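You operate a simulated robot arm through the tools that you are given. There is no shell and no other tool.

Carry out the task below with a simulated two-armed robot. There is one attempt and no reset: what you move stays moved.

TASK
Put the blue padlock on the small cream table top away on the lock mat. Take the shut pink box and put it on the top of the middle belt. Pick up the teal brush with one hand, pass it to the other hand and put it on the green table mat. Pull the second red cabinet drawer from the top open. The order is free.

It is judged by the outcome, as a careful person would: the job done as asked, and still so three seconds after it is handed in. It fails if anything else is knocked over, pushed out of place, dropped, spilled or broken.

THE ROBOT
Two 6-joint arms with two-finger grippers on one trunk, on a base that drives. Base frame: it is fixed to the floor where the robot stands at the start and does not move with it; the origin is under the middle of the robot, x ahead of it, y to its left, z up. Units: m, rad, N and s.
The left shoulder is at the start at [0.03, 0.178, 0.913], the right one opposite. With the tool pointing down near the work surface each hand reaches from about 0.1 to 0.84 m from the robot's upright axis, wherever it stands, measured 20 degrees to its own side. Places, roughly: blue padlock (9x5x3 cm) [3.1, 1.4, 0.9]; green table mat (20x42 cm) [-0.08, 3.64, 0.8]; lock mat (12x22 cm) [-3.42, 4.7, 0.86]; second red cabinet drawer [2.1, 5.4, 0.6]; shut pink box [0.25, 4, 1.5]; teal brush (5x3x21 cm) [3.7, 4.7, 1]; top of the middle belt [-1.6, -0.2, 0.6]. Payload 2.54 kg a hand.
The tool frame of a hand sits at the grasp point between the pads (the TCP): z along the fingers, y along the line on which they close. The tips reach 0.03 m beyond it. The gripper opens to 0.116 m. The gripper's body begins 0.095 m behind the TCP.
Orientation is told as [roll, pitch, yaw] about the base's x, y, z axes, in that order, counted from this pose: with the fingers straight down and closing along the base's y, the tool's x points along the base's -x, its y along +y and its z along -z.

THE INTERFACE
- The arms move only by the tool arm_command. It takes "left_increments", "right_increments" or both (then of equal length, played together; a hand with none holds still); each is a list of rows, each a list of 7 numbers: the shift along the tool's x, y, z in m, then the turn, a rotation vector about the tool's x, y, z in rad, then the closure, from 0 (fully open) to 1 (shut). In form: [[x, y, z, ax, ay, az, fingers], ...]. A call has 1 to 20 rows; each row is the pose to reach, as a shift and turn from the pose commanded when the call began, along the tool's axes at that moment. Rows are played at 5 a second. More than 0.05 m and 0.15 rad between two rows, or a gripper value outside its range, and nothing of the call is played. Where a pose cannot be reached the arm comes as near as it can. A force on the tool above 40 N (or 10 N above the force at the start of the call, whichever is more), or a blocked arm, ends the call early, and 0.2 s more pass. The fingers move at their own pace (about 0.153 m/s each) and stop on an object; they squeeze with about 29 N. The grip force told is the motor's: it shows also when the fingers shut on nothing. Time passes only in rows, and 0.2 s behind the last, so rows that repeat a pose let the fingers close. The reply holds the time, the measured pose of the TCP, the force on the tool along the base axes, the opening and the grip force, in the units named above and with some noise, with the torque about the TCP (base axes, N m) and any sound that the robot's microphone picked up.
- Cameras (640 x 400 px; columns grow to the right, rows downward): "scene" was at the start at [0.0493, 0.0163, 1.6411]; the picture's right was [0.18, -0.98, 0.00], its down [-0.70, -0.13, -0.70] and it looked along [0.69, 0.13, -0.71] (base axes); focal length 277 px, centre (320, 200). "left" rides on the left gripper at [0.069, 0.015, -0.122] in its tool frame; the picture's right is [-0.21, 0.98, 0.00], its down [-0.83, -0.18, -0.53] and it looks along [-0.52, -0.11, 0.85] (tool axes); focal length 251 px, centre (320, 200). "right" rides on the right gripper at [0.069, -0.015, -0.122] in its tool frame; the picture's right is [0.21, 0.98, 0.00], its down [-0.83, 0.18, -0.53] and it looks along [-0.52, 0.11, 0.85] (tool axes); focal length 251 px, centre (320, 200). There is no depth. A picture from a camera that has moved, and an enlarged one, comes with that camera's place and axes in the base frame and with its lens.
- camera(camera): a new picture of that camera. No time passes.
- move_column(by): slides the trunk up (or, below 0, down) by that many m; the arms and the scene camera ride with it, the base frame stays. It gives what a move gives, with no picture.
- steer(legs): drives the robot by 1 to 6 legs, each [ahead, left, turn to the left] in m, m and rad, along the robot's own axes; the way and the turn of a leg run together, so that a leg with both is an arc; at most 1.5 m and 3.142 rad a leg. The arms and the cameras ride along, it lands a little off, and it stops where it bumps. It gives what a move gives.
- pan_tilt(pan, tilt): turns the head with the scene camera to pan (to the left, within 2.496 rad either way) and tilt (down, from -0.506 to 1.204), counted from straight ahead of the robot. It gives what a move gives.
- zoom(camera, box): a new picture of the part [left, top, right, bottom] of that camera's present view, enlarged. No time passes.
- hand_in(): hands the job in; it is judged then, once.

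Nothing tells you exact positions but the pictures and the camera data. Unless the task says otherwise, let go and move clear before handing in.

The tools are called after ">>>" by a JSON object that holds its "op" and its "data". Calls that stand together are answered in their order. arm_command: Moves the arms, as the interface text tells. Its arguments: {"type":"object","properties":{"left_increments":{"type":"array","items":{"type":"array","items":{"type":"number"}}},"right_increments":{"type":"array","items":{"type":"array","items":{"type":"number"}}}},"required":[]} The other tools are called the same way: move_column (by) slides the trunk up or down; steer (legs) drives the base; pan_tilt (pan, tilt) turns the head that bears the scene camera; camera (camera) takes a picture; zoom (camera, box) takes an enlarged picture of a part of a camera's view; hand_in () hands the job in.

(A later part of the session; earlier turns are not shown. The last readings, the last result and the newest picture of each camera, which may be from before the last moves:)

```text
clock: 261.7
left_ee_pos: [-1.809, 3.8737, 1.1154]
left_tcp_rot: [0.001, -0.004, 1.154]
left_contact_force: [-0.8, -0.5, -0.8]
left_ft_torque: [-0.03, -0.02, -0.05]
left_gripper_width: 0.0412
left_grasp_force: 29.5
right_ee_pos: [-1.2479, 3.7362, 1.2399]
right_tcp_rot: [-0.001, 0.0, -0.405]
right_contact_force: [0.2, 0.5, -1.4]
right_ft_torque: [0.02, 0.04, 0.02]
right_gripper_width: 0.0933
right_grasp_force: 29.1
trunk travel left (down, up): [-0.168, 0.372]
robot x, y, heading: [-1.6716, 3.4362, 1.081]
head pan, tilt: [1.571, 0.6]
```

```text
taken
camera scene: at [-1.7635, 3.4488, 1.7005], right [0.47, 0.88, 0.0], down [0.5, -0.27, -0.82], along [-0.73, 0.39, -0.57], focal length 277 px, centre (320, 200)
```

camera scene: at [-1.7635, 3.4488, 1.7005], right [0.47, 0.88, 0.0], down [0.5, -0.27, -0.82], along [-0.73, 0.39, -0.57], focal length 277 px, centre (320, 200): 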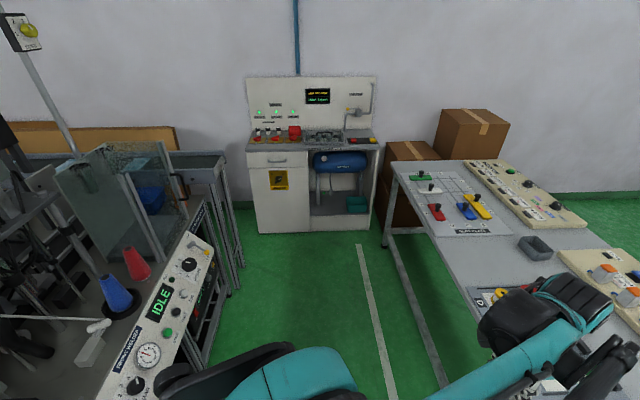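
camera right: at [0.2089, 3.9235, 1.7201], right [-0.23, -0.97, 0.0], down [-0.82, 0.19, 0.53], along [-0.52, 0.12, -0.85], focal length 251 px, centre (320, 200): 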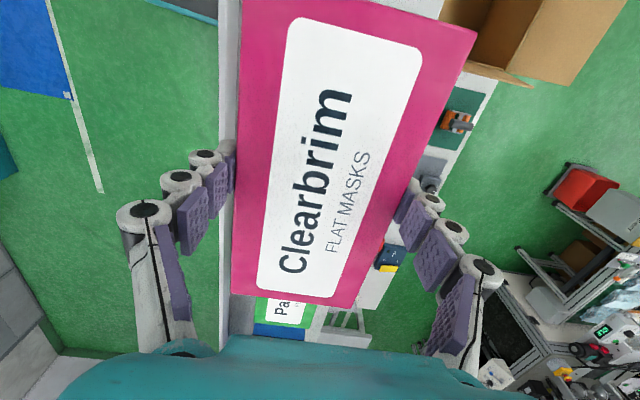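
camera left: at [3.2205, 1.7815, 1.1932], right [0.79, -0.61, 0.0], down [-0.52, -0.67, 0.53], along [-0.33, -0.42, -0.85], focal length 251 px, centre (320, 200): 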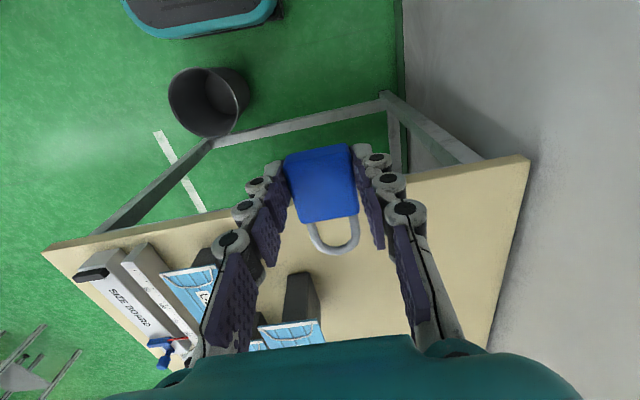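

>>> {"op": "zoom", "data": {"camera": "scene", "box": [240, 70, 400, 170]}}

>>> {"op": "steer", "data": {"legs": [[-0.02, 0.3, 0.036], [-0.01, 0.8, 0]]}}

>>> {"op": "camera", "data": {"camera": "scene"}}

```text
4.00 times, centred on (320, 120) of scene
camera zoom: at [-1.7635, 3.4488, 1.7005], right [0.47, 0.88, 0.0], down [0.5, -0.27, -0.82], along [-0.73, 0.39, -0.57], focal length 1107 px, centre (320, 520)
```

zoom: 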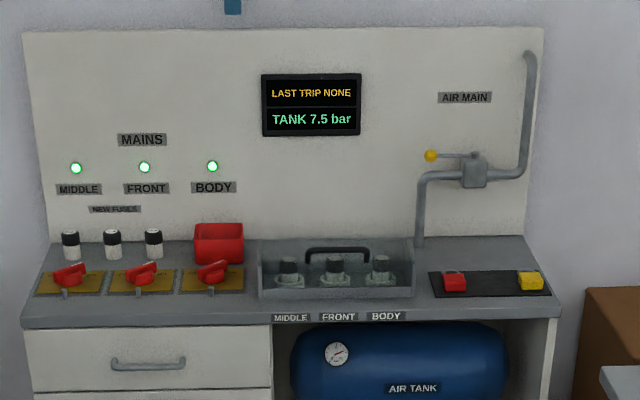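

```text
clock: 267.7
left_ee_pos: [-2.8278, 4.3285, 1.1145]
left_tcp_rot: [0.001, -0.003, 1.188]
left_contact_force: [0.1, -0.1, -2.3]
left_ft_torque: [-0.06, 0.04, -0.03]
left_gripper_width: 0.041
left_grasp_force: 29.0
right_ee_pos: [-2.2637, 4.2088, 1.2397]
right_tcp_rot: [0.0, 0.001, -0.37]
right_contact_force: [-0.5, 0.2, -2.5]
right_ft_torque: [-0.04, 0.01, 0.01]
right_gripper_width: 0.0934
right_grasp_force: 29.0
trunk travel left (down, up): [-0.168, 0.372]
robot x, y, heading: [-2.6776, 3.8912, 1.116]
head pan, tilt: [1.571, 0.6]
```

```text
taken
camera scene: at [-2.7688, 3.9041, 1.7005], right [0.44, 0.9, 0.0], down [0.51, -0.25, -0.82], along [-0.74, 0.36, -0.57], focal length 277 px, centre (320, 200)
```

scene: 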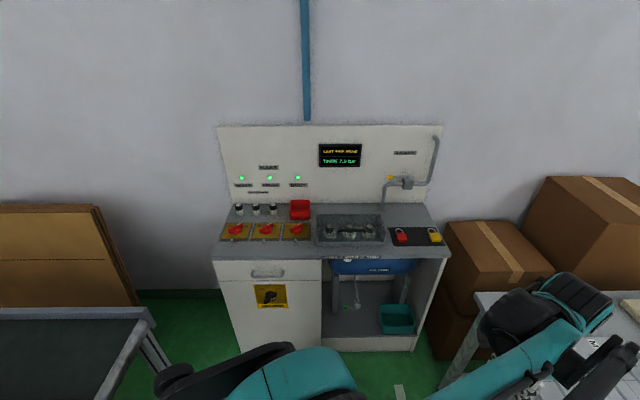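

I'm near the console; the black lock mat holds a red and a yellow padlock with a free gap between them. I'll zoom in on it.

>>> {"op": "zoom", "data": {"camera": "scene", "box": [360, 200, 472, 270]}}

>>> {"op": "camera", "data": {"camera": "left"}}

```text
5.71 times, centred on (416, 235) of scene
camera zoom: at [-2.7688, 3.9041, 1.7005], right [0.44, 0.9, 0.0], down [0.51, -0.25, -0.82], along [-0.74, 0.36, -0.57], focal length 1581 px, centre (-229, 0)
```

zoom: 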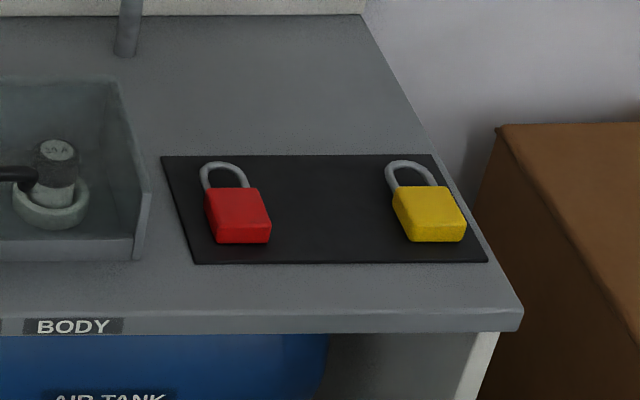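

```text
taken
camera left: at [-2.8696, 4.269, 1.2369], right [-0.83, 0.56, 0.0], down [0.48, 0.7, 0.54], along [0.3, 0.44, -0.84], focal length 251 px, centre (320, 200)
```

left: 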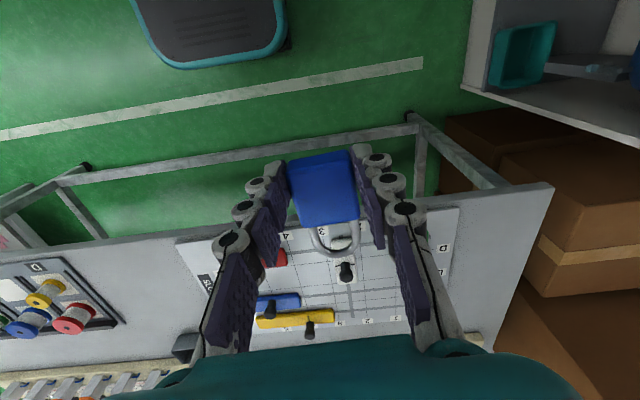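

The mat's centre is at (-3.415, 4.697), z≈0.86, with a 10 cm gap between the padlocks. I'll drive to a spot facing the console obliquely so the left hand can reach it.

>>> {"op": "steer", "data": {"legs": [[-0.02, 0.39, 0], [0, 0, 0.785]]}}

>>> {"op": "pan_tilt", "data": {"pan": 0.3, "tilt": 0.85}}

>>> {"op": "camera", "data": {"camera": "scene"}}

>>> {"op": "camera", "data": {"camera": "left"}}

```text
clock: 272.2
left_ee_pos: [-3.4504, 4.2356, 1.1144]
left_tcp_rot: [0.002, -0.004, 1.985]
left_contact_force: [-0.3, 0.9, -0.6]
left_ft_torque: [-0.02, 0.02, -0.01]
left_gripper_width: 0.0408
left_grasp_force: 29.2
right_ee_pos: [-2.9704, 4.5588, 1.2383]
right_tcp_rot: [-0.002, 0.0, 0.428]
right_contact_force: [1.1, 0.6, -2.3]
right_ft_torque: [0.0, 0.01, -0.01]
right_gripper_width: 0.0933
right_grasp_force: 28.5
trunk travel left (down, up): [-0.168, 0.372]
robot x, y, heading: [-3.0291, 4.0398, 1.916]
head pan, tilt: [1.571, 0.6]
```

```text
clock: 273.6
left_ee_pos: [-3.4501, 4.236, 1.1154]
left_tcp_rot: [0.002, -0.003, 1.986]
left_contact_force: [-0.5, 0.5, -0.5]
left_ft_torque: [-0.02, -0.02, -0.01]
left_gripper_width: 0.0411
left_grasp_force: 28.6
right_ee_pos: [-2.9703, 4.5579, 1.2392]
right_tcp_rot: [-0.003, 0.001, 0.428]
right_contact_force: [-0.5, -0.2, -1.4]
right_ft_torque: [-0.01, 0.01, -0.02]
right_gripper_width: 0.0932
right_grasp_force: 29.0
trunk travel left (down, up): [-0.168, 0.372]
robot x, y, heading: [-3.0321, 4.0458, 1.918]
head pan, tilt: [0.3, 0.85]
```

```text
taken
camera scene: at [-3.0682, 4.0768, 1.6796], right [0.8, 0.6, 0.0], down [0.45, -0.6, -0.66], along [-0.4, 0.53, -0.75], focal length 277 px, centre (320, 200)
```

scene: 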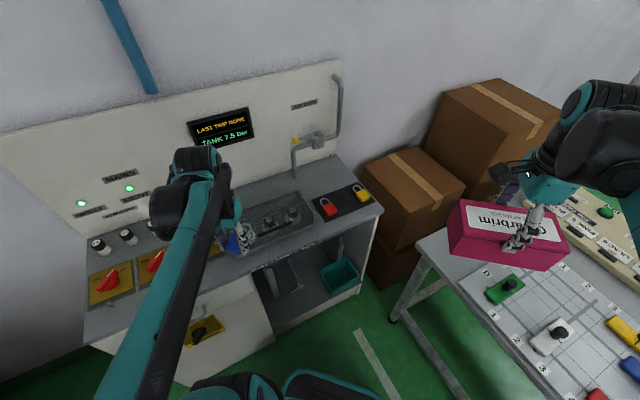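

```text
taken
camera left: at [-3.437, 4.1673, 1.2371], right [-0.98, -0.2, 0.0], down [-0.16, 0.83, 0.54], along [-0.11, 0.52, -0.84], focal length 251 px, centre (320, 200)
```

left: 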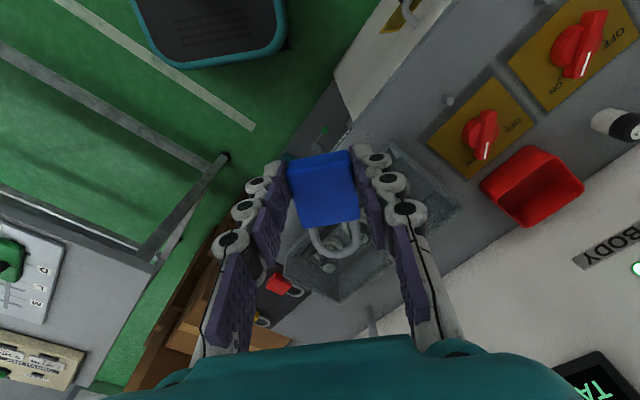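

The view is clear. I'll swing the left hand over the mat at a safe height, rotating the wrist so the shackle points to the wall like the other padlocks.

>>> {"op": "arm_command", "data": {"left_increments": [[-0.04, -0.023, 0, 0, 0, -0.07, 1], [-0.08, -0.046, 0, 0, 0, -0.14, 1], [-0.12, -0.069, 0, 0, 0, -0.21, 1], [-0.16, -0.092, 0, 0, 0, -0.28, 1], [-0.2, -0.115, 0, 0, 0, -0.35, 1], [-0.24, -0.138, 0, 0, 0, -0.42, 1], [-0.28, -0.161, 0.01, 0, 0, -0.49, 1], [-0.32, -0.184, 0.03, 0, 0, -0.56, 1], [-0.36, -0.207, 0.05, 0, 0, -0.63, 1], [-0.399, -0.23, 0.07, 0, 0, -0.702, 1], [-0.399, -0.23, 0.07, 0, 0, -0.702, 1]]}}

>>> {"op": "camera", "data": {"camera": "left"}}

>>> {"op": "zoom", "data": {"camera": "scene", "box": [250, 130, 410, 230]}}

```text
refused: row 8 steps farther than a row can; nothing moved
```

```text
taken
camera left: at [-3.437, 4.1673, 1.2371], right [-0.98, -0.2, 0.0], down [-0.16, 0.83, 0.54], along [-0.11, 0.52, -0.84], focal length 251 px, centre (320, 200)
```

left: 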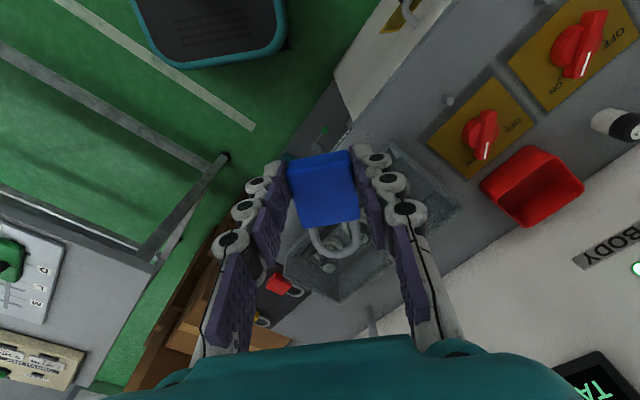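

```text
4.00 times, centred on (330, 180) of scene
camera zoom: at [-3.0682, 4.0768, 1.6796], right [0.8, 0.6, 0.0], down [0.45, -0.6, -0.66], along [-0.4, 0.53, -0.75], focal length 1107 px, centre (280, 280)
```

zoom: 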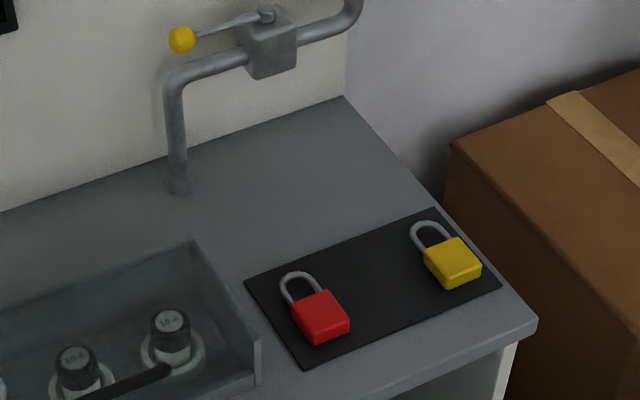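

One row was a hair too long; I'll resend with slightly smaller steps.

>>> {"op": "arm_command", "data": {"left_increments": [[-0.036, -0.021, 0, 0, 0, -0.063, 1], [-0.072, -0.042, 0, 0, 0, -0.126, 1], [-0.108, -0.063, 0, 0, 0, -0.19, 1], [-0.144, -0.084, 0, 0, 0, -0.254, 1], [-0.18, -0.105, 0, 0, 0, -0.318, 1], [-0.216, -0.126, 0, 0, 0, -0.382, 1], [-0.252, -0.147, 0, 0, 0, -0.446, 1], [-0.288, -0.168, 0.01, 0, 0, -0.51, 1], [-0.324, -0.189, 0.025, 0, 0, -0.574, 1], [-0.36, -0.209, 0.04, 0, 0, -0.638, 1], [-0.395, -0.229, 0.06, 0, 0, -0.702, 1], [-0.395, -0.229, 0.07, 0, 0, -0.702, 1], [-0.395, -0.229, 0.07, 0, 0, -0.702, 1]]}}

>>> {"op": "camera", "data": {"camera": "left"}}

>>> {"op": "camera", "data": {"camera": "scene"}}

```text
clock: 276.4
left_ee_pos: [-3.3991, 4.6904, 1.0458]
left_tcp_rot: [0.0, -0.003, 2.688]
left_contact_force: [0.3, -0.4, -2.1]
left_ft_torque: [-0.02, 0.0, -0.01]
left_gripper_width: 0.0409
left_grasp_force: 29.1
right_ee_pos: [-2.9702, 4.5588, 1.2388]
right_tcp_rot: [0.0, 0.0, 0.427]
right_contact_force: [-0.5, -0.1, -2.3]
right_ft_torque: [-0.04, 0.04, 0.01]
right_gripper_width: 0.0931
right_grasp_force: 29.0
trunk travel left (down, up): [-0.168, 0.372]
robot x, y, heading: [-3.0316, 4.0425, 1.914]
head pan, tilt: [0.3, 0.85]
```

```text
taken
camera left: at [-3.3434, 4.6461, 1.1681], right [-0.62, -0.78, 0.0], down [-0.66, 0.52, 0.54], along [-0.42, 0.33, -0.84], focal length 251 px, centre (320, 200)
```

left: 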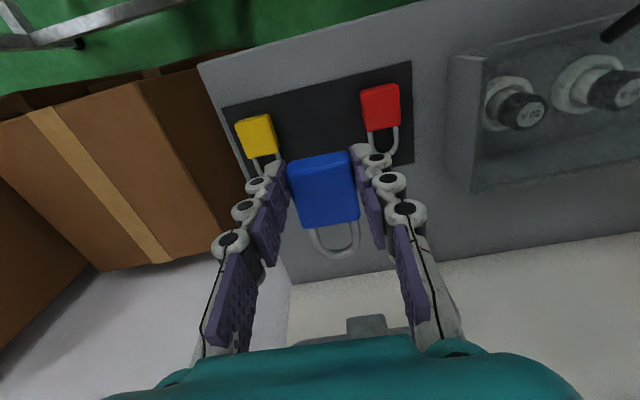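

```text
taken
camera scene: at [-3.0681, 4.078, 1.6796], right [0.8, 0.6, 0.0], down [0.45, -0.6, -0.66], along [-0.4, 0.53, -0.75], focal length 277 px, centre (320, 200)
```

scene: 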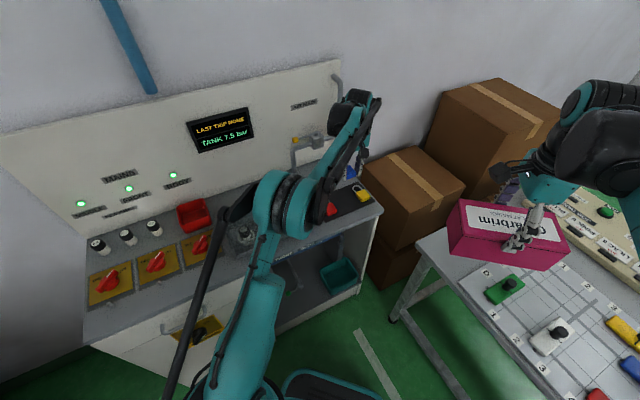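

The padlock hangs right above the middle of the gap, aligned with the other two. I'll descend most of the way.

>>> {"op": "arm_command", "data": {"left_increments": [[-0.001, -0.002, 0.03, 0, 0, 0, 1], [-0.002, -0.003, 0.06, 0, 0, 0, 1], [-0.002, -0.003, 0.09, 0, 0, 0, 1], [-0.002, -0.003, 0.115, 0, 0, 0, 1], [-0.002, -0.003, 0.13, 0, 0, 0, 1], [-0.002, -0.003, 0.13, 0, 0, 0, 1]]}}

>>> {"op": "camera", "data": {"camera": "left"}}

>>> {"op": "zoom", "data": {"camera": "scene", "box": [290, 150, 402, 220]}}

```text
clock: 277.8
left_ee_pos: [-3.3995, 4.6945, 0.9165]
left_tcp_rot: [-0.001, -0.003, 2.687]
left_contact_force: [-0.4, -0.4, -1.1]
left_ft_torque: [-0.02, -0.02, -0.01]
left_gripper_width: 0.0409
left_grasp_force: 29.2
right_ee_pos: [-2.97, 4.5593, 1.2391]
right_tcp_rot: [-0.002, 0.0, 0.427]
right_contact_force: [-0.1, 0.5, -2.2]
right_ft_torque: [-0.01, 0.02, 0.03]
right_gripper_width: 0.0934
right_grasp_force: 28.6
trunk travel left (down, up): [-0.168, 0.372]
robot x, y, heading: [-3.0301, 4.0383, 1.917]
head pan, tilt: [0.3, 0.85]
```

```text
taken
camera left: at [-3.3456, 4.6508, 1.0382], right [-0.62, -0.78, 0.0], down [-0.66, 0.52, 0.54], along [-0.42, 0.33, -0.84], focal length 251 px, centre (320, 200)
```

left: 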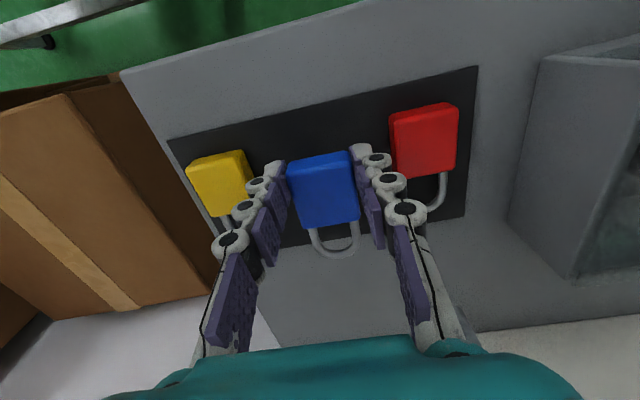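

```text
5.71 times, centred on (346, 185) of scene
camera zoom: at [-3.068, 4.077, 1.6796], right [0.8, 0.6, 0.0], down [0.45, -0.6, -0.66], along [-0.4, 0.53, -0.75], focal length 1581 px, centre (171, 286)
```

zoom: 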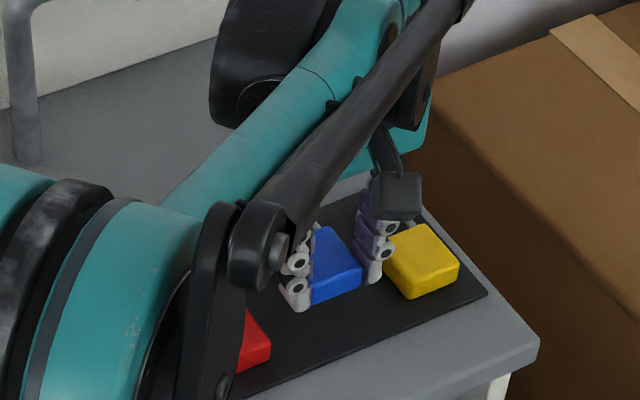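

The padlock is centred between the neighbours; I'll shift it 8 mm toward the front to align, then lower toward the mat in small steps.

>>> {"op": "arm_command", "data": {"left_increments": [[0.004, 0, 0.004, 0, 0, 0, 1], [0.008, 0, 0.008, 0, 0, 0, 1], [0.008, 0, 0.012, 0, 0, 0, 1], [0.008, 0, 0.012, 0, 0, 0, 1]]}}

>>> {"op": "arm_command", "data": {"left_increments": [[0, 0, 0.002, 0, 0, 0, 1], [0, 0, 0.004, 0, 0, 0, 1], [0, 0, 0.004, 0, 0, 0, 1]]}}

```text
clock: 278.8
left_ee_pos: [-3.3937, 4.6917, 0.9037]
left_tcp_rot: [0.0, -0.002, 2.688]
left_contact_force: [0.7, 0.2, -1.8]
left_ft_torque: [0.01, -0.05, 0.0]
left_gripper_width: 0.0412
left_grasp_force: 29.1
right_ee_pos: [-2.9696, 4.5594, 1.2379]
right_tcp_rot: [-0.003, -0.001, 0.427]
right_contact_force: [0.1, -1.3, -2.3]
right_ft_torque: [0.0, 0.04, 0.01]
right_gripper_width: 0.0931
right_grasp_force: 29.5
trunk travel left (down, up): [-0.168, 0.372]
robot x, y, heading: [-3.0315, 4.0411, 1.919]
head pan, tilt: [0.3, 0.85]
```

```text
clock: 279.6
left_ee_pos: [-3.3945, 4.6909, 0.8991]
left_tcp_rot: [0.002, -0.004, 2.69]
left_contact_force: [0.8, -0.1, -1.0]
left_ft_torque: [-0.03, -0.01, 0.03]
left_gripper_width: 0.0407
left_grasp_force: 28.9
right_ee_pos: [-2.9711, 4.558, 1.2393]
right_tcp_rot: [-0.001, 0.001, 0.429]
right_contact_force: [0.4, -0.2, -2.3]
right_ft_torque: [-0.01, 0.02, -0.02]
right_gripper_width: 0.0934
right_grasp_force: 29.2
trunk travel left (down, up): [-0.168, 0.372]
robot x, y, heading: [-3.0319, 4.0406, 1.915]
head pan, tilt: [0.3, 0.85]
```

>>> {"op": "arm_command", "data": {"left_increments": [[0, 0, 0.002, 0, 0, 0, 1], [0, 0, 0.004, 0, 0, 0, 1], [0, 0, 0.004, 0, 0, 0, 1]]}}

>>> {"op": "camera", "data": {"camera": "left"}}

```text
clock: 280.4
left_ee_pos: [-3.3935, 4.6913, 0.8952]
left_tcp_rot: [-0.002, -0.002, 2.688]
left_contact_force: [0.6, 0.0, -1.3]
left_ft_torque: [-0.03, -0.02, 0.01]
left_gripper_width: 0.0408
left_grasp_force: 28.9
right_ee_pos: [-2.9704, 4.5595, 1.2397]
right_tcp_rot: [0.0, 0.0, 0.427]
right_contact_force: [0.7, -0.3, -1.8]
right_ft_torque: [-0.02, 0.0, 0.03]
right_gripper_width: 0.0934
right_grasp_force: 29.0
trunk travel left (down, up): [-0.168, 0.372]
robot x, y, heading: [-3.0329, 4.0421, 1.915]
head pan, tilt: [0.3, 0.85]
```

```text
taken
camera left: at [-3.3393, 4.647, 1.0177], right [-0.62, -0.78, 0.0], down [-0.66, 0.52, 0.54], along [-0.42, 0.33, -0.84], focal length 251 px, centre (320, 200)
```

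left: 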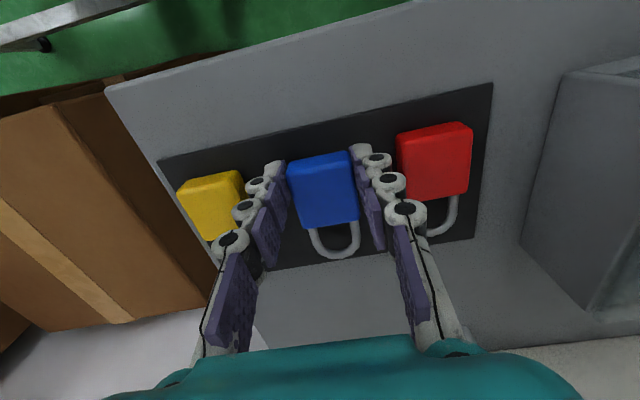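

No contact yet; I'll continue lowering in small steps, watching the force.

>>> {"op": "arm_command", "data": {"left_increments": [[0, 0, 0.002, 0, 0, 0, 1], [0, 0, 0.003, 0, 0, 0, 1], [0, 0, 0.003, 0, 0, 0, 1]]}}

>>> {"op": "arm_command", "data": {"left_increments": [[0, 0, 0.002, 0, 0, 0, 1], [0, 0, 0.003, 0, 0, 0, 1], [0, 0, 0.003, 0, 0, 0, 1]]}}

```text
clock: 281.2
left_ee_pos: [-3.3932, 4.6907, 0.8908]
left_tcp_rot: [-0.002, -0.003, 2.687]
left_contact_force: [-0.4, 0.0, -1.7]
left_ft_torque: [-0.04, -0.01, -0.02]
left_gripper_width: 0.0411
left_grasp_force: 29.3
right_ee_pos: [-2.9714, 4.5575, 1.2388]
right_tcp_rot: [-0.002, 0.0, 0.425]
right_contact_force: [-0.3, 0.6, -2.4]
right_ft_torque: [-0.02, 0.03, 0.01]
right_gripper_width: 0.0934
right_grasp_force: 28.5
trunk travel left (down, up): [-0.168, 0.372]
robot x, y, heading: [-3.0352, 4.0418, 1.916]
head pan, tilt: [0.3, 0.85]
```

```text
clock: 282.0
left_ee_pos: [-3.3945, 4.6899, 0.8881]
left_tcp_rot: [0.0, -0.001, 2.687]
left_contact_force: [0.1, -0.6, -1.2]
left_ft_torque: [0.01, -0.02, -0.01]
left_gripper_width: 0.0412
left_grasp_force: 28.7
right_ee_pos: [-2.9708, 4.5577, 1.2394]
right_tcp_rot: [-0.001, -0.001, 0.428]
right_contact_force: [0.2, -1.0, -1.4]
right_ft_torque: [0.02, -0.01, 0.0]
right_gripper_width: 0.0931
right_grasp_force: 28.9
trunk travel left (down, up): [-0.168, 0.372]
robot x, y, heading: [-3.0309, 4.0378, 1.911]
head pan, tilt: [0.3, 0.85]
```

>>> {"op": "arm_command", "data": {"left_increments": [[0, 0, 0.002, 0, 0, 0, 1], [0, 0, 0.004, 0, 0, 0, 1], [0, 0, 0.004, 0, 0, 0, 1]]}}

>>> {"op": "camera", "data": {"camera": "left"}}

>>> {"op": "zoom", "data": {"camera": "scene", "box": [290, 150, 402, 220]}}

```text
clock: 282.8
left_ee_pos: [-3.3929, 4.69, 0.8867]
left_tcp_rot: [-0.002, -0.005, 2.687]
left_contact_force: [-3.2, 6.7, 19.5]
left_ft_torque: [0.23, 0.16, 0.0]
left_gripper_width: 0.041
left_grasp_force: 28.9
right_ee_pos: [-2.9698, 4.5576, 1.2398]
right_tcp_rot: [0.0, 0.0, 0.427]
right_contact_force: [0.1, 0.2, -3.0]
right_ft_torque: [0.01, -0.01, -0.01]
right_gripper_width: 0.093
right_grasp_force: 29.2
trunk travel left (down, up): [-0.168, 0.372]
robot x, y, heading: [-3.0308, 4.0402, 1.914]
head pan, tilt: [0.3, 0.85]
```

```text
taken
camera left: at [-3.3386, 4.6456, 1.0085], right [-0.62, -0.78, 0.0], down [-0.66, 0.52, 0.54], along [-0.42, 0.33, -0.84], focal length 251 px, centre (320, 200)
```

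left: 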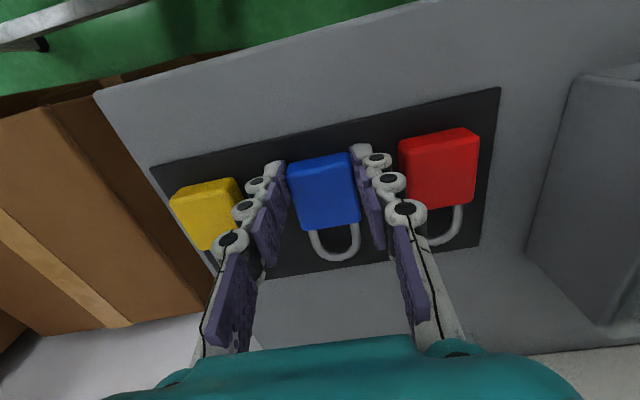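

```text
5.71 times, centred on (346, 185) of scene
camera zoom: at [-3.0672, 4.0756, 1.6798], right [0.8, 0.6, 0.0], down [0.45, -0.6, -0.66], along [-0.4, 0.53, -0.75], focal length 1581 px, centre (171, 286)
```

zoom: 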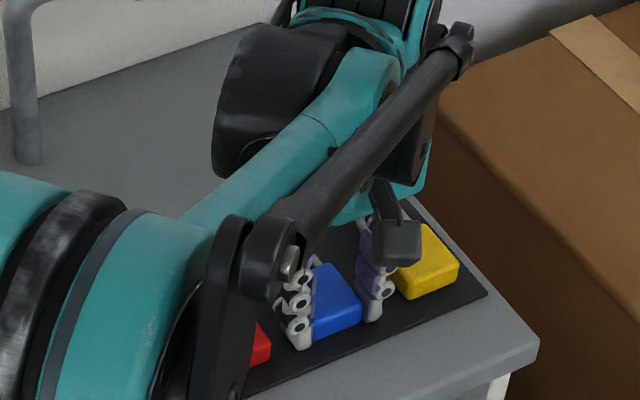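

Contact with the mat (19 N). I'll ease up a touch, open the fingers only partway (to avoid the neighbours), and rise straight up.

>>> {"op": "arm_command", "data": {"left_increments": [[0, 0, -0.001, 0, 0, 0, 0.9], [0, 0, -0.001, 0, 0, 0, 0.6], [0, 0, -0.001, 0, 0, 0, 0.5], [0, 0, -0.001, 0, 0, 0, 0.48], [0, 0, -0.001, 0, 0, 0, 0.48]]}}

>>> {"op": "camera", "data": {"camera": "left"}}

```text
clock: 284.0
left_ee_pos: [-3.3942, 4.6893, 0.8861]
left_tcp_rot: [0.0, -0.004, 2.687]
left_contact_force: [0.6, 0.1, -0.5]
left_ft_torque: [0.0, -0.01, 0.02]
left_gripper_width: 0.0603
left_grasp_force: 0.0
right_ee_pos: [-2.9709, 4.559, 1.2387]
right_tcp_rot: [-0.001, 0.001, 0.429]
right_contact_force: [-0.5, 0.0, -3.0]
right_ft_torque: [-0.03, 0.03, 0.02]
right_gripper_width: 0.0936
right_grasp_force: 29.3
trunk travel left (down, up): [-0.168, 0.372]
robot x, y, heading: [-3.03, 4.0433, 1.915]
head pan, tilt: [0.3, 0.85]
```

```text
taken
camera left: at [-3.3391, 4.646, 1.0089], right [-0.62, -0.78, 0.0], down [-0.66, 0.52, 0.54], along [-0.42, 0.33, -0.84], focal length 251 px, centre (320, 200)
```

left: 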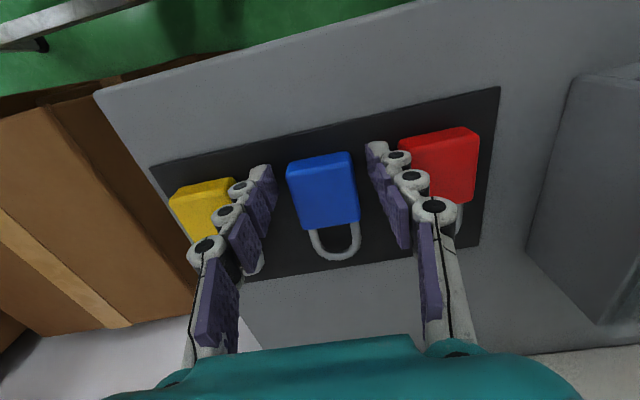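

Released; the blue padlock lies flat on the mat between the others. I'll rise straight up and retract the left arm.

>>> {"op": "arm_command", "data": {"left_increments": [[0, 0, -0.02, 0, 0, 0, 0.48], [0, 0, -0.05, 0, 0, 0, 0.48], [0, 0, -0.09, 0, 0, 0, 0.48], [0, 0, -0.13, 0, 0, 0, 0.48], [0, 0, -0.17, 0, 0, 0, 0.3], [0, 0, -0.21, 0, 0, 0, 0], [0, 0, -0.22, 0, 0, 0, 0]]}}

>>> {"op": "camera", "data": {"camera": "left"}}

>>> {"op": "zoom", "data": {"camera": "scene", "box": [290, 150, 402, 220]}}

```text
clock: 285.6
left_ee_pos: [-3.3924, 4.6906, 1.1065]
left_tcp_rot: [-0.001, -0.004, 2.688]
left_contact_force: [-0.4, 0.4, -0.7]
left_ft_torque: [-0.03, 0.01, -0.04]
left_gripper_width: 0.1162
left_grasp_force: 0.0
right_ee_pos: [-2.9706, 4.5589, 1.2377]
right_tcp_rot: [-0.002, 0.001, 0.428]
right_contact_force: [0.0, 0.1, -2.8]
right_ft_torque: [-0.03, -0.01, -0.03]
right_gripper_width: 0.0932
right_grasp_force: 29.1
trunk travel left (down, up): [-0.168, 0.372]
robot x, y, heading: [-3.0289, 4.0422, 1.912]
head pan, tilt: [0.3, 0.85]
```

```text
taken
camera left: at [-3.3379, 4.6463, 1.2291], right [-0.62, -0.78, 0.0], down [-0.66, 0.52, 0.54], along [-0.42, 0.33, -0.84], focal length 251 px, centre (320, 200)
```

left: 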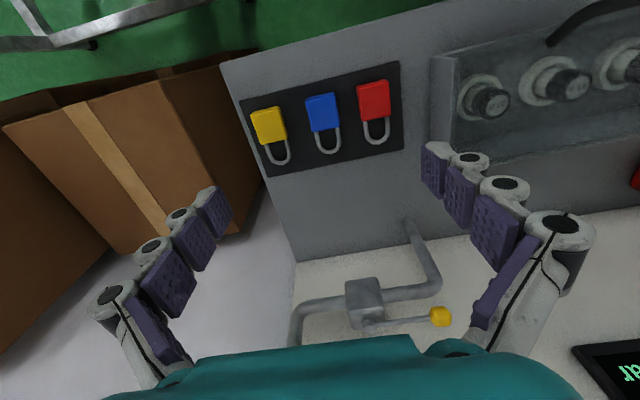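

```text
5.71 times, centred on (346, 185) of scene
camera zoom: at [-3.0681, 4.0772, 1.6796], right [0.8, 0.6, 0.0], down [0.45, -0.6, -0.66], along [-0.4, 0.53, -0.75], focal length 1581 px, centre (171, 286)
```

zoom: 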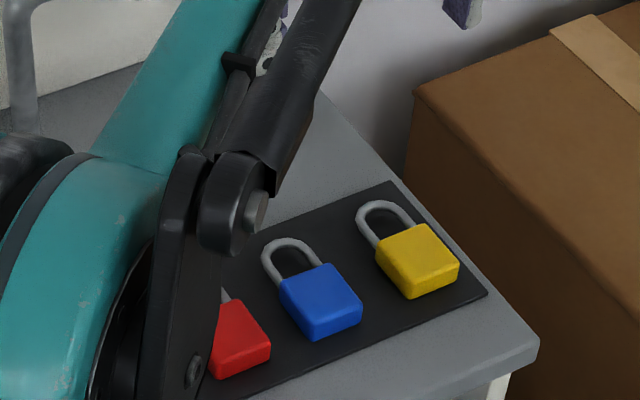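

The padlock is neatly placed between the red and yellow ones. I'll retract the left arm to its carrying pose.

>>> {"op": "arm_command", "data": {"left_increments": [[0.018, 0.035, -0.005, 0, 0, 0.07, 0], [0.037, 0.071, -0.01, 0, 0, 0.14, 0], [0.055, 0.107, -0.01, 0, 0, 0.21, 0], [0.074, 0.143, -0.01, 0, 0, 0.28, 0], [0.092, 0.179, -0.01, 0, 0, 0.35, 0], [0.111, 0.215, -0.01, 0, 0, 0.42, 0], [0.129, 0.251, -0.01, 0, 0, 0.49, 0], [0.148, 0.286, -0.01, 0, 0, 0.56, 0], [0.166, 0.322, -0.01, 0, 0, 0.63, 0], [0.185, 0.358, -0.01, 0, 0, 0.702, 0], [0.185, 0.358, -0.01, 0, 0, 0.74, 0], [0.185, 0.358, -0.01, 0, 0, 0.74, 0]]}}

>>> {"op": "camera", "data": {"camera": "scene"}}

```text
clock: 288.2
left_ee_pos: [-3.3818, 4.2859, 1.1141]
left_tcp_rot: [0.002, -0.003, 1.946]
left_contact_force: [1.2, -0.6, 0.3]
left_ft_torque: [0.02, 0.02, 0.04]
left_gripper_width: 0.116
left_grasp_force: 0.0
right_ee_pos: [-2.9705, 4.5575, 1.2391]
right_tcp_rot: [-0.003, -0.001, 0.428]
right_contact_force: [-0.2, -0.7, -2.5]
right_ft_torque: [0.05, -0.03, -0.04]
right_gripper_width: 0.0934
right_grasp_force: 28.3
trunk travel left (down, up): [-0.168, 0.372]
robot x, y, heading: [-3.0298, 4.0416, 1.912]
head pan, tilt: [0.3, 0.85]
```

```text
taken
camera scene: at [-3.0677, 4.0759, 1.6797], right [0.8, 0.6, 0.0], down [0.45, -0.6, -0.66], along [-0.4, 0.53, -0.75], focal length 277 px, centre (320, 200)
```

scene: 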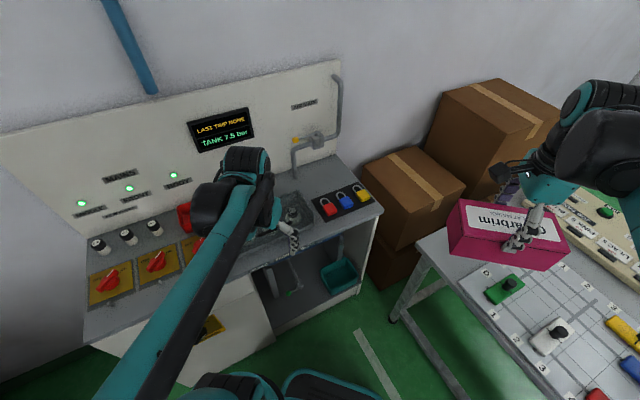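

Next is delivering the pink box to the middle belt. I'll turn back to face the tables, and strafe right along the corridor into the open lane.

>>> {"op": "steer", "data": {"legs": [[0, 0, -0.795], [0, -1.2, 0]]}}

>>> {"op": "steer", "data": {"legs": [[0, -1.0, 0]]}}

```text
clock: 296.4
left_ee_pos: [-2.0137, 3.94, 1.1144]
left_tcp_rot: [0.003, -0.002, 1.148]
left_contact_force: [-0.3, -1.4, -0.7]
left_ft_torque: [-0.02, 0.03, -0.01]
left_gripper_width: 0.116
left_grasp_force: 0.0
right_ee_pos: [-1.5324, 3.8349, 1.2393]
right_tcp_rot: [-0.002, -0.003, -0.372]
right_contact_force: [0.8, 0.0, -1.8]
right_ft_torque: [0.03, 0.01, 0.03]
right_gripper_width: 0.0935
right_grasp_force: 28.9
trunk travel left (down, up): [-0.168, 0.372]
robot x, y, heading: [-1.9494, 3.5151, 1.117]
head pan, tilt: [0.3, 0.85]
```

```text
clock: 301.7
left_ee_pos: [-1.0983, 3.4896, 1.1153]
left_tcp_rot: [0.005, -0.003, 1.14]
left_contact_force: [-1.0, 0.6, -0.6]
left_ft_torque: [-0.02, 0.04, -0.03]
left_gripper_width: 0.116
left_grasp_force: 0.0
right_ee_pos: [-0.6164, 3.3789, 1.2381]
right_tcp_rot: [-0.002, 0.001, -0.382]
right_contact_force: [-0.1, 0.0, -2.6]
right_ft_torque: [0.01, 0.01, 0.03]
right_gripper_width: 0.0934
right_grasp_force: 28.9
trunk travel left (down, up): [-0.168, 0.372]
robot x, y, heading: [-1.0307, 3.063, 1.104]
head pan, tilt: [0.3, 0.85]
```

>>> {"op": "steer", "data": {"legs": [[0, -1.4, 0.01], [0, -1.5, 0]]}}

>>> {"op": "pan_tilt", "data": {"pan": 2.49, "tilt": 0.6}}

>>> {"op": "camera", "data": {"camera": "scene"}}

>>> {"op": "pan_tilt", "data": {"pan": -2.49, "tilt": 0.6}}

>>> {"op": "camera", "data": {"camera": "scene"}}

```text
clock: 315.8
left_ee_pos: [1.5152, 2.1744, 1.1141]
left_tcp_rot: [0.004, -0.004, 1.115]
left_contact_force: [0.0, 0.5, -0.3]
left_ft_torque: [-0.03, 0.04, -0.01]
left_gripper_width: 0.1161
left_grasp_force: 0.0
right_ee_pos: [1.9935, 2.0518, 1.2385]
right_tcp_rot: [-0.001, -0.001, -0.404]
right_contact_force: [0.3, -0.4, -1.4]
right_ft_torque: [-0.02, 0.01, 0.0]
right_gripper_width: 0.0931
right_grasp_force: 28.2
trunk travel left (down, up): [-0.168, 0.372]
robot x, y, heading: [1.5698, 1.7496, 1.08]
head pan, tilt: [0.3, 0.85]
```

```text
clock: 317.8
left_ee_pos: [1.5142, 2.1758, 1.1138]
left_tcp_rot: [0.001, -0.002, 1.115]
left_contact_force: [-0.6, 0.9, 0.3]
left_ft_torque: [-0.02, -0.07, 0.0]
left_gripper_width: 0.1158
left_grasp_force: 0.2
right_ee_pos: [1.9936, 2.0517, 1.2388]
right_tcp_rot: [-0.002, 0.0, -0.405]
right_contact_force: [0.0, 0.5, -2.0]
right_ft_torque: [0.04, 0.06, -0.02]
right_gripper_width: 0.0933
right_grasp_force: 29.1
trunk travel left (down, up): [-0.168, 0.372]
robot x, y, heading: [1.5724, 1.7461, 1.081]
head pan, tilt: [2.491, 0.6]
```

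```text
taken
camera scene: at [1.4755, 1.6867, 1.7005], right [-0.42, 0.91, 0.0], down [0.51, 0.24, -0.83], along [-0.75, -0.34, -0.56], focal length 277 px, centre (320, 200)
```

scene: 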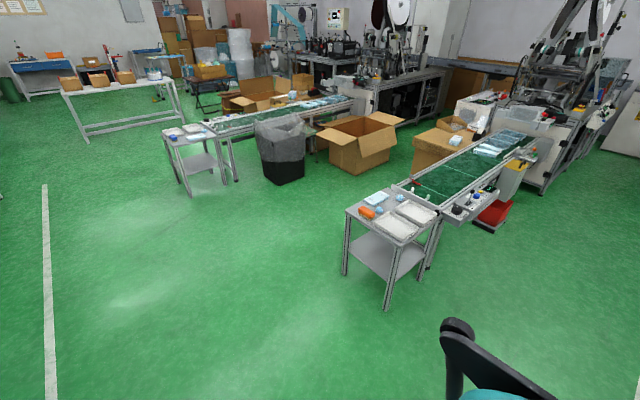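

```text
clock: 321.7
left_ee_pos: [1.516, 2.1753, 1.1133]
left_tcp_rot: [0.002, -0.003, 1.116]
left_contact_force: [0.5, -0.5, 0.0]
left_ft_torque: [-0.03, 0.01, -0.03]
left_gripper_width: 0.1159
left_grasp_force: 0.1
right_ee_pos: [1.9936, 2.0536, 1.2388]
right_tcp_rot: [-0.001, 0.001, -0.405]
right_contact_force: [-0.5, 0.3, -1.6]
right_ft_torque: [0.02, 0.03, -0.02]
right_gripper_width: 0.0931
right_grasp_force: 29.2
trunk travel left (down, up): [-0.168, 0.372]
robot x, y, heading: [1.5693, 1.7518, 1.086]
head pan, tilt: [-2.491, 0.6]
```

```text
taken
camera scene: at [1.5702, 1.6364, 1.7005], right [-0.99, -0.16, 0.0], down [-0.09, 0.56, -0.83], along [0.13, -0.81, -0.56], focal length 277 px, centre (320, 200)
```

scene: 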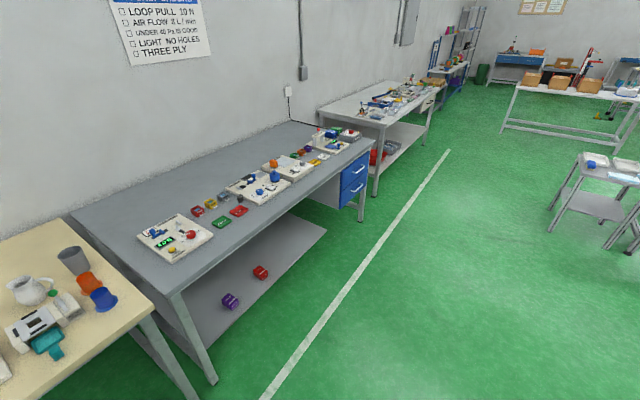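

The open lane is clear behind me. I'll drive backward along it to come around to the far side of the middle belt.

>>> {"op": "steer", "data": {"legs": [[0, 0, 0.034], [-1.3, 0, 0], [-1.3, 0, 0]]}}

>>> {"op": "pan_tilt", "data": {"pan": 2.3, "tilt": 0.6}}

>>> {"op": "camera", "data": {"camera": "scene"}}

```text
clock: 334.8
left_ee_pos: [0.3941, -0.2025, 1.1145]
left_tcp_rot: [0.001, -0.003, 1.177]
left_contact_force: [0.2, 0.2, 0.6]
left_ft_torque: [0.03, 0.01, -0.01]
left_gripper_width: 0.116
left_grasp_force: 0.1
right_ee_pos: [0.8782, -0.295, 1.2388]
right_tcp_rot: [-0.001, 0.001, -0.344]
right_contact_force: [0.1, -0.3, -2.5]
right_ft_torque: [0.03, 0.0, -0.02]
right_gripper_width: 0.0934
right_grasp_force: 29.1
trunk travel left (down, up): [-0.168, 0.372]
robot x, y, heading: [0.4724, -0.6236, 1.146]
head pan, tilt: [-2.491, 0.6]
```

```text
clock: 338.6
left_ee_pos: [0.395, -0.2011, 1.1135]
left_tcp_rot: [0.002, -0.003, 1.175]
left_contact_force: [-0.2, 0.4, -0.2]
left_ft_torque: [-0.02, -0.03, 0.0]
left_gripper_width: 0.1161
left_grasp_force: 0.1
right_ee_pos: [0.8789, -0.2952, 1.239]
right_tcp_rot: [-0.002, 0.0, -0.342]
right_contact_force: [0.8, -0.5, -2.0]
right_ft_torque: [0.0, 0.03, 0.01]
right_gripper_width: 0.0932
right_grasp_force: 29.7
trunk travel left (down, up): [-0.168, 0.372]
robot x, y, heading: [0.4742, -0.6232, 1.145]
head pan, tilt: [2.3, 0.6]
```

```text
taken
camera scene: at [0.3782, -0.6762, 1.7005], right [-0.3, 0.95, 0.0], down [0.54, 0.17, -0.83], along [-0.79, -0.25, -0.56], focal length 277 px, centre (320, 200)
```

scene: 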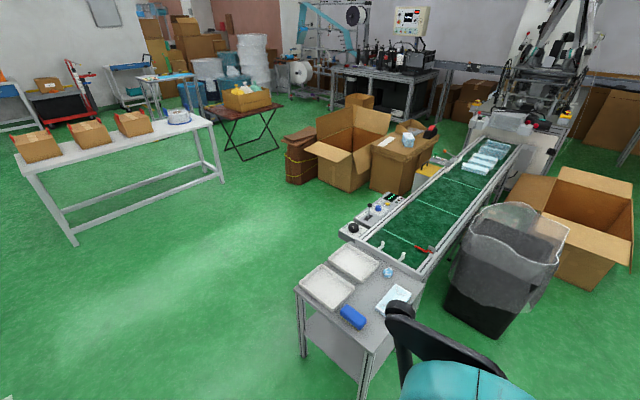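

I can see the middle belt's green surface, the control panel on its far side, and free floor beyond. I'll back up past it and strafe left to stand on its far side, facing the belt.

>>> {"op": "steer", "data": {"legs": [[-1.22, 0, -0.03], [0, 0.9, 0]]}}

>>> {"op": "pan_tilt", "data": {"pan": 1.2, "tilt": 0.7}}

>>> {"op": "camera", "data": {"camera": "scene"}}

```text
clock: 349.3
left_ee_pos: [-0.93, -0.9138, 1.1136]
left_tcp_rot: [0.001, -0.003, 1.129]
left_contact_force: [0.4, 0.2, -0.6]
left_ft_torque: [0.05, -0.03, 0.03]
left_gripper_width: 0.1163
left_grasp_force: 0.1
right_ee_pos: [-0.4486, -1.0296, 1.2388]
right_tcp_rot: [0.0, 0.0, -0.392]
right_contact_force: [-0.5, -0.3, -2.4]
right_ft_torque: [0.02, -0.03, -0.01]
right_gripper_width: 0.0933
right_grasp_force: 28.8
trunk travel left (down, up): [-0.168, 0.372]
robot x, y, heading: [-0.8695, -1.3341, 1.095]
head pan, tilt: [2.3, 0.6]
```

```text
clock: 350.6
left_ee_pos: [-0.9281, -0.9141, 1.1139]
left_tcp_rot: [0.001, -0.002, 1.129]
left_contact_force: [0.5, 0.1, 0.7]
left_ft_torque: [0.02, -0.03, 0.03]
left_gripper_width: 0.116
left_grasp_force: 0.1
right_ee_pos: [-0.4478, -1.029, 1.2392]
right_tcp_rot: [-0.002, 0.0, -0.391]
right_contact_force: [1.4, 0.4, -2.5]
right_ft_torque: [0.02, -0.01, 0.0]
right_gripper_width: 0.0935
right_grasp_force: 29.0
trunk travel left (down, up): [-0.168, 0.372]
robot x, y, heading: [-0.8705, -1.3371, 1.099]
head pan, tilt: [1.201, 0.7]
```

```text
taken
camera scene: at [-0.9382, -1.3009, 1.6919], right [0.75, 0.66, 0.0], down [0.43, -0.48, -0.76], along [-0.51, 0.57, -0.64], focal length 277 px, centre (320, 200)
```

scene: 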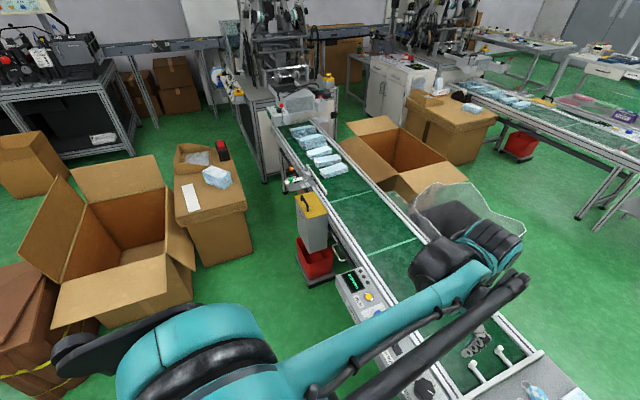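

The slot between the control panel and the reject bin is free. I'll strafe left 0.8 m so the right hand can reach over the belt.

>>> {"op": "steer", "data": {"legs": [[-0.03, 0.8, 0]]}}

>>> {"op": "pan_tilt", "data": {"pan": -0.1, "tilt": 0.8}}

>>> {"op": "camera", "data": {"camera": "scene"}}

>>> {"op": "camera", "data": {"camera": "right"}}

>>> {"op": "camera", "data": {"camera": "left"}}

```text
clock: 354.9
left_ee_pos: [-1.6552, -0.5739, 1.1141]
left_tcp_rot: [0.001, -0.003, 1.13]
left_contact_force: [-0.1, -0.4, -0.1]
left_ft_torque: [0.0, 0.0, 0.03]
left_gripper_width: 0.116
left_grasp_force: 0.1
right_ee_pos: [-1.1753, -0.6906, 1.2387]
right_tcp_rot: [-0.001, 0.001, -0.39]
right_contact_force: [0.0, 0.1, -1.9]
right_ft_torque: [0.0, 0.0, 0.03]
right_gripper_width: 0.0932
right_grasp_force: 29.4
trunk travel left (down, up): [-0.168, 0.372]
robot x, y, heading: [-1.593, -1.0035, 1.096]
head pan, tilt: [1.201, 0.7]
```

```text
clock: 356.4
left_ee_pos: [-1.6537, -0.574, 1.1143]
left_tcp_rot: [0.0, -0.004, 1.13]
left_contact_force: [1.0, 0.6, 0.6]
left_ft_torque: [0.02, 0.02, 0.01]
left_gripper_width: 0.116
left_grasp_force: 0.2
right_ee_pos: [-1.1744, -0.6912, 1.2383]
right_tcp_rot: [-0.002, 0.0, -0.39]
right_contact_force: [-0.2, -1.0, -2.3]
right_ft_torque: [0.0, 0.04, 0.0]
right_gripper_width: 0.0931
right_grasp_force: 29.2
trunk travel left (down, up): [-0.168, 0.372]
robot x, y, heading: [-1.5922, -1.0004, 1.095]
head pan, tilt: [-0.099, 0.799]
```

```text
taken
camera scene: at [-1.5637, -0.9574, 1.6836], right [0.84, -0.54, 0.0], down [-0.39, -0.6, -0.7], along [0.38, 0.59, -0.72], focal length 277 px, centre (320, 200)
```

scene: 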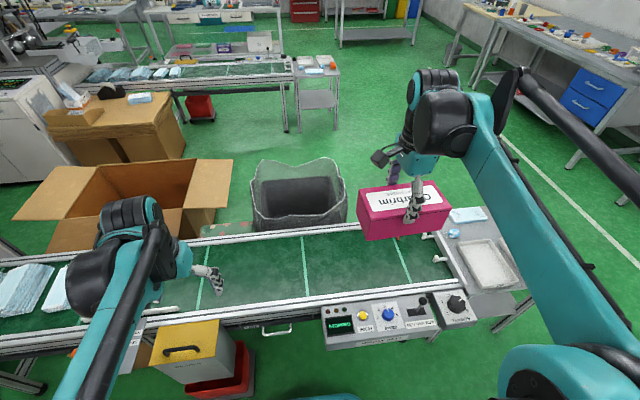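

```text
taken
camera right: at [-1.2441, -0.6778, 1.3609], right [0.17, 0.98, 0.0], down [0.83, -0.15, 0.53], along [0.53, -0.09, -0.85], focal length 251 px, centre (320, 200)
```

right: 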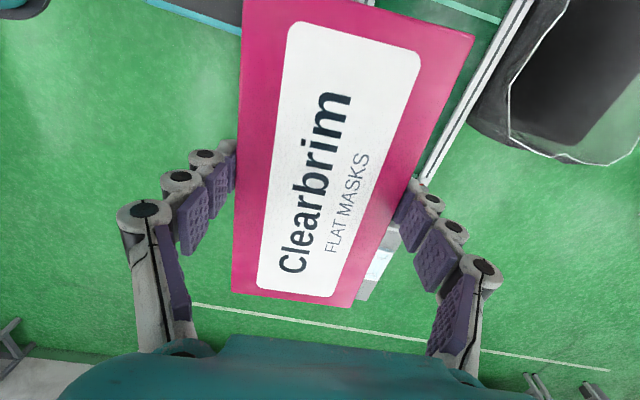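

```text
taken
camera left: at [-1.6982, -0.631, 1.2367], right [-0.79, 0.61, 0.0], down [0.52, 0.67, 0.54], along [0.33, 0.43, -0.84], focal length 251 px, centre (320, 200)
```

left: 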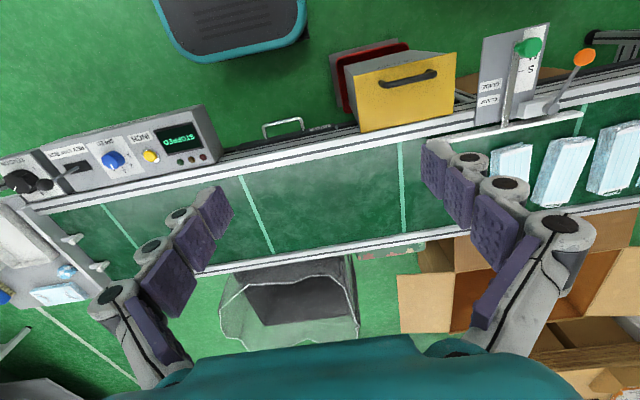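

I'm facing the belt with good clearance; the panel shows "STOPPED". I'll zoom in to confirm this is the middle belt and plan the placement.

>>> {"op": "zoom", "data": {"camera": "scene", "box": [310, 270, 486, 380]}}

>>> {"op": "zoom", "data": {"camera": "scene", "box": [190, 210, 470, 385]}}

```text
3.64 times, centred on (398, 325) of scene
camera zoom: at [-1.5637, -0.9574, 1.6836], right [0.84, -0.54, 0.0], down [-0.39, -0.6, -0.7], along [0.38, 0.59, -0.72], focal length 1006 px, centre (36, -254)
```

zoom: 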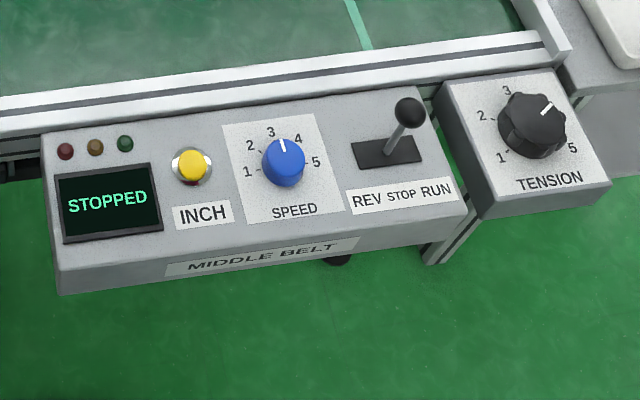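

```text
2.29 times, centred on (330, 298) of scene
camera zoom: at [-1.5637, -0.9574, 1.6836], right [0.84, -0.54, 0.0], down [-0.39, -0.6, -0.7], along [0.38, 0.59, -0.72], focal length 632 px, centre (297, -23)
```

zoom: 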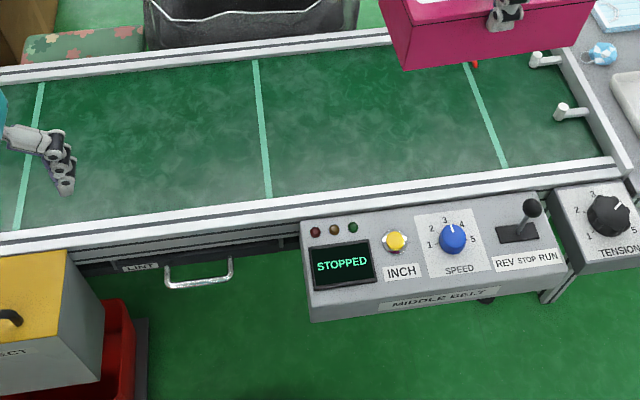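

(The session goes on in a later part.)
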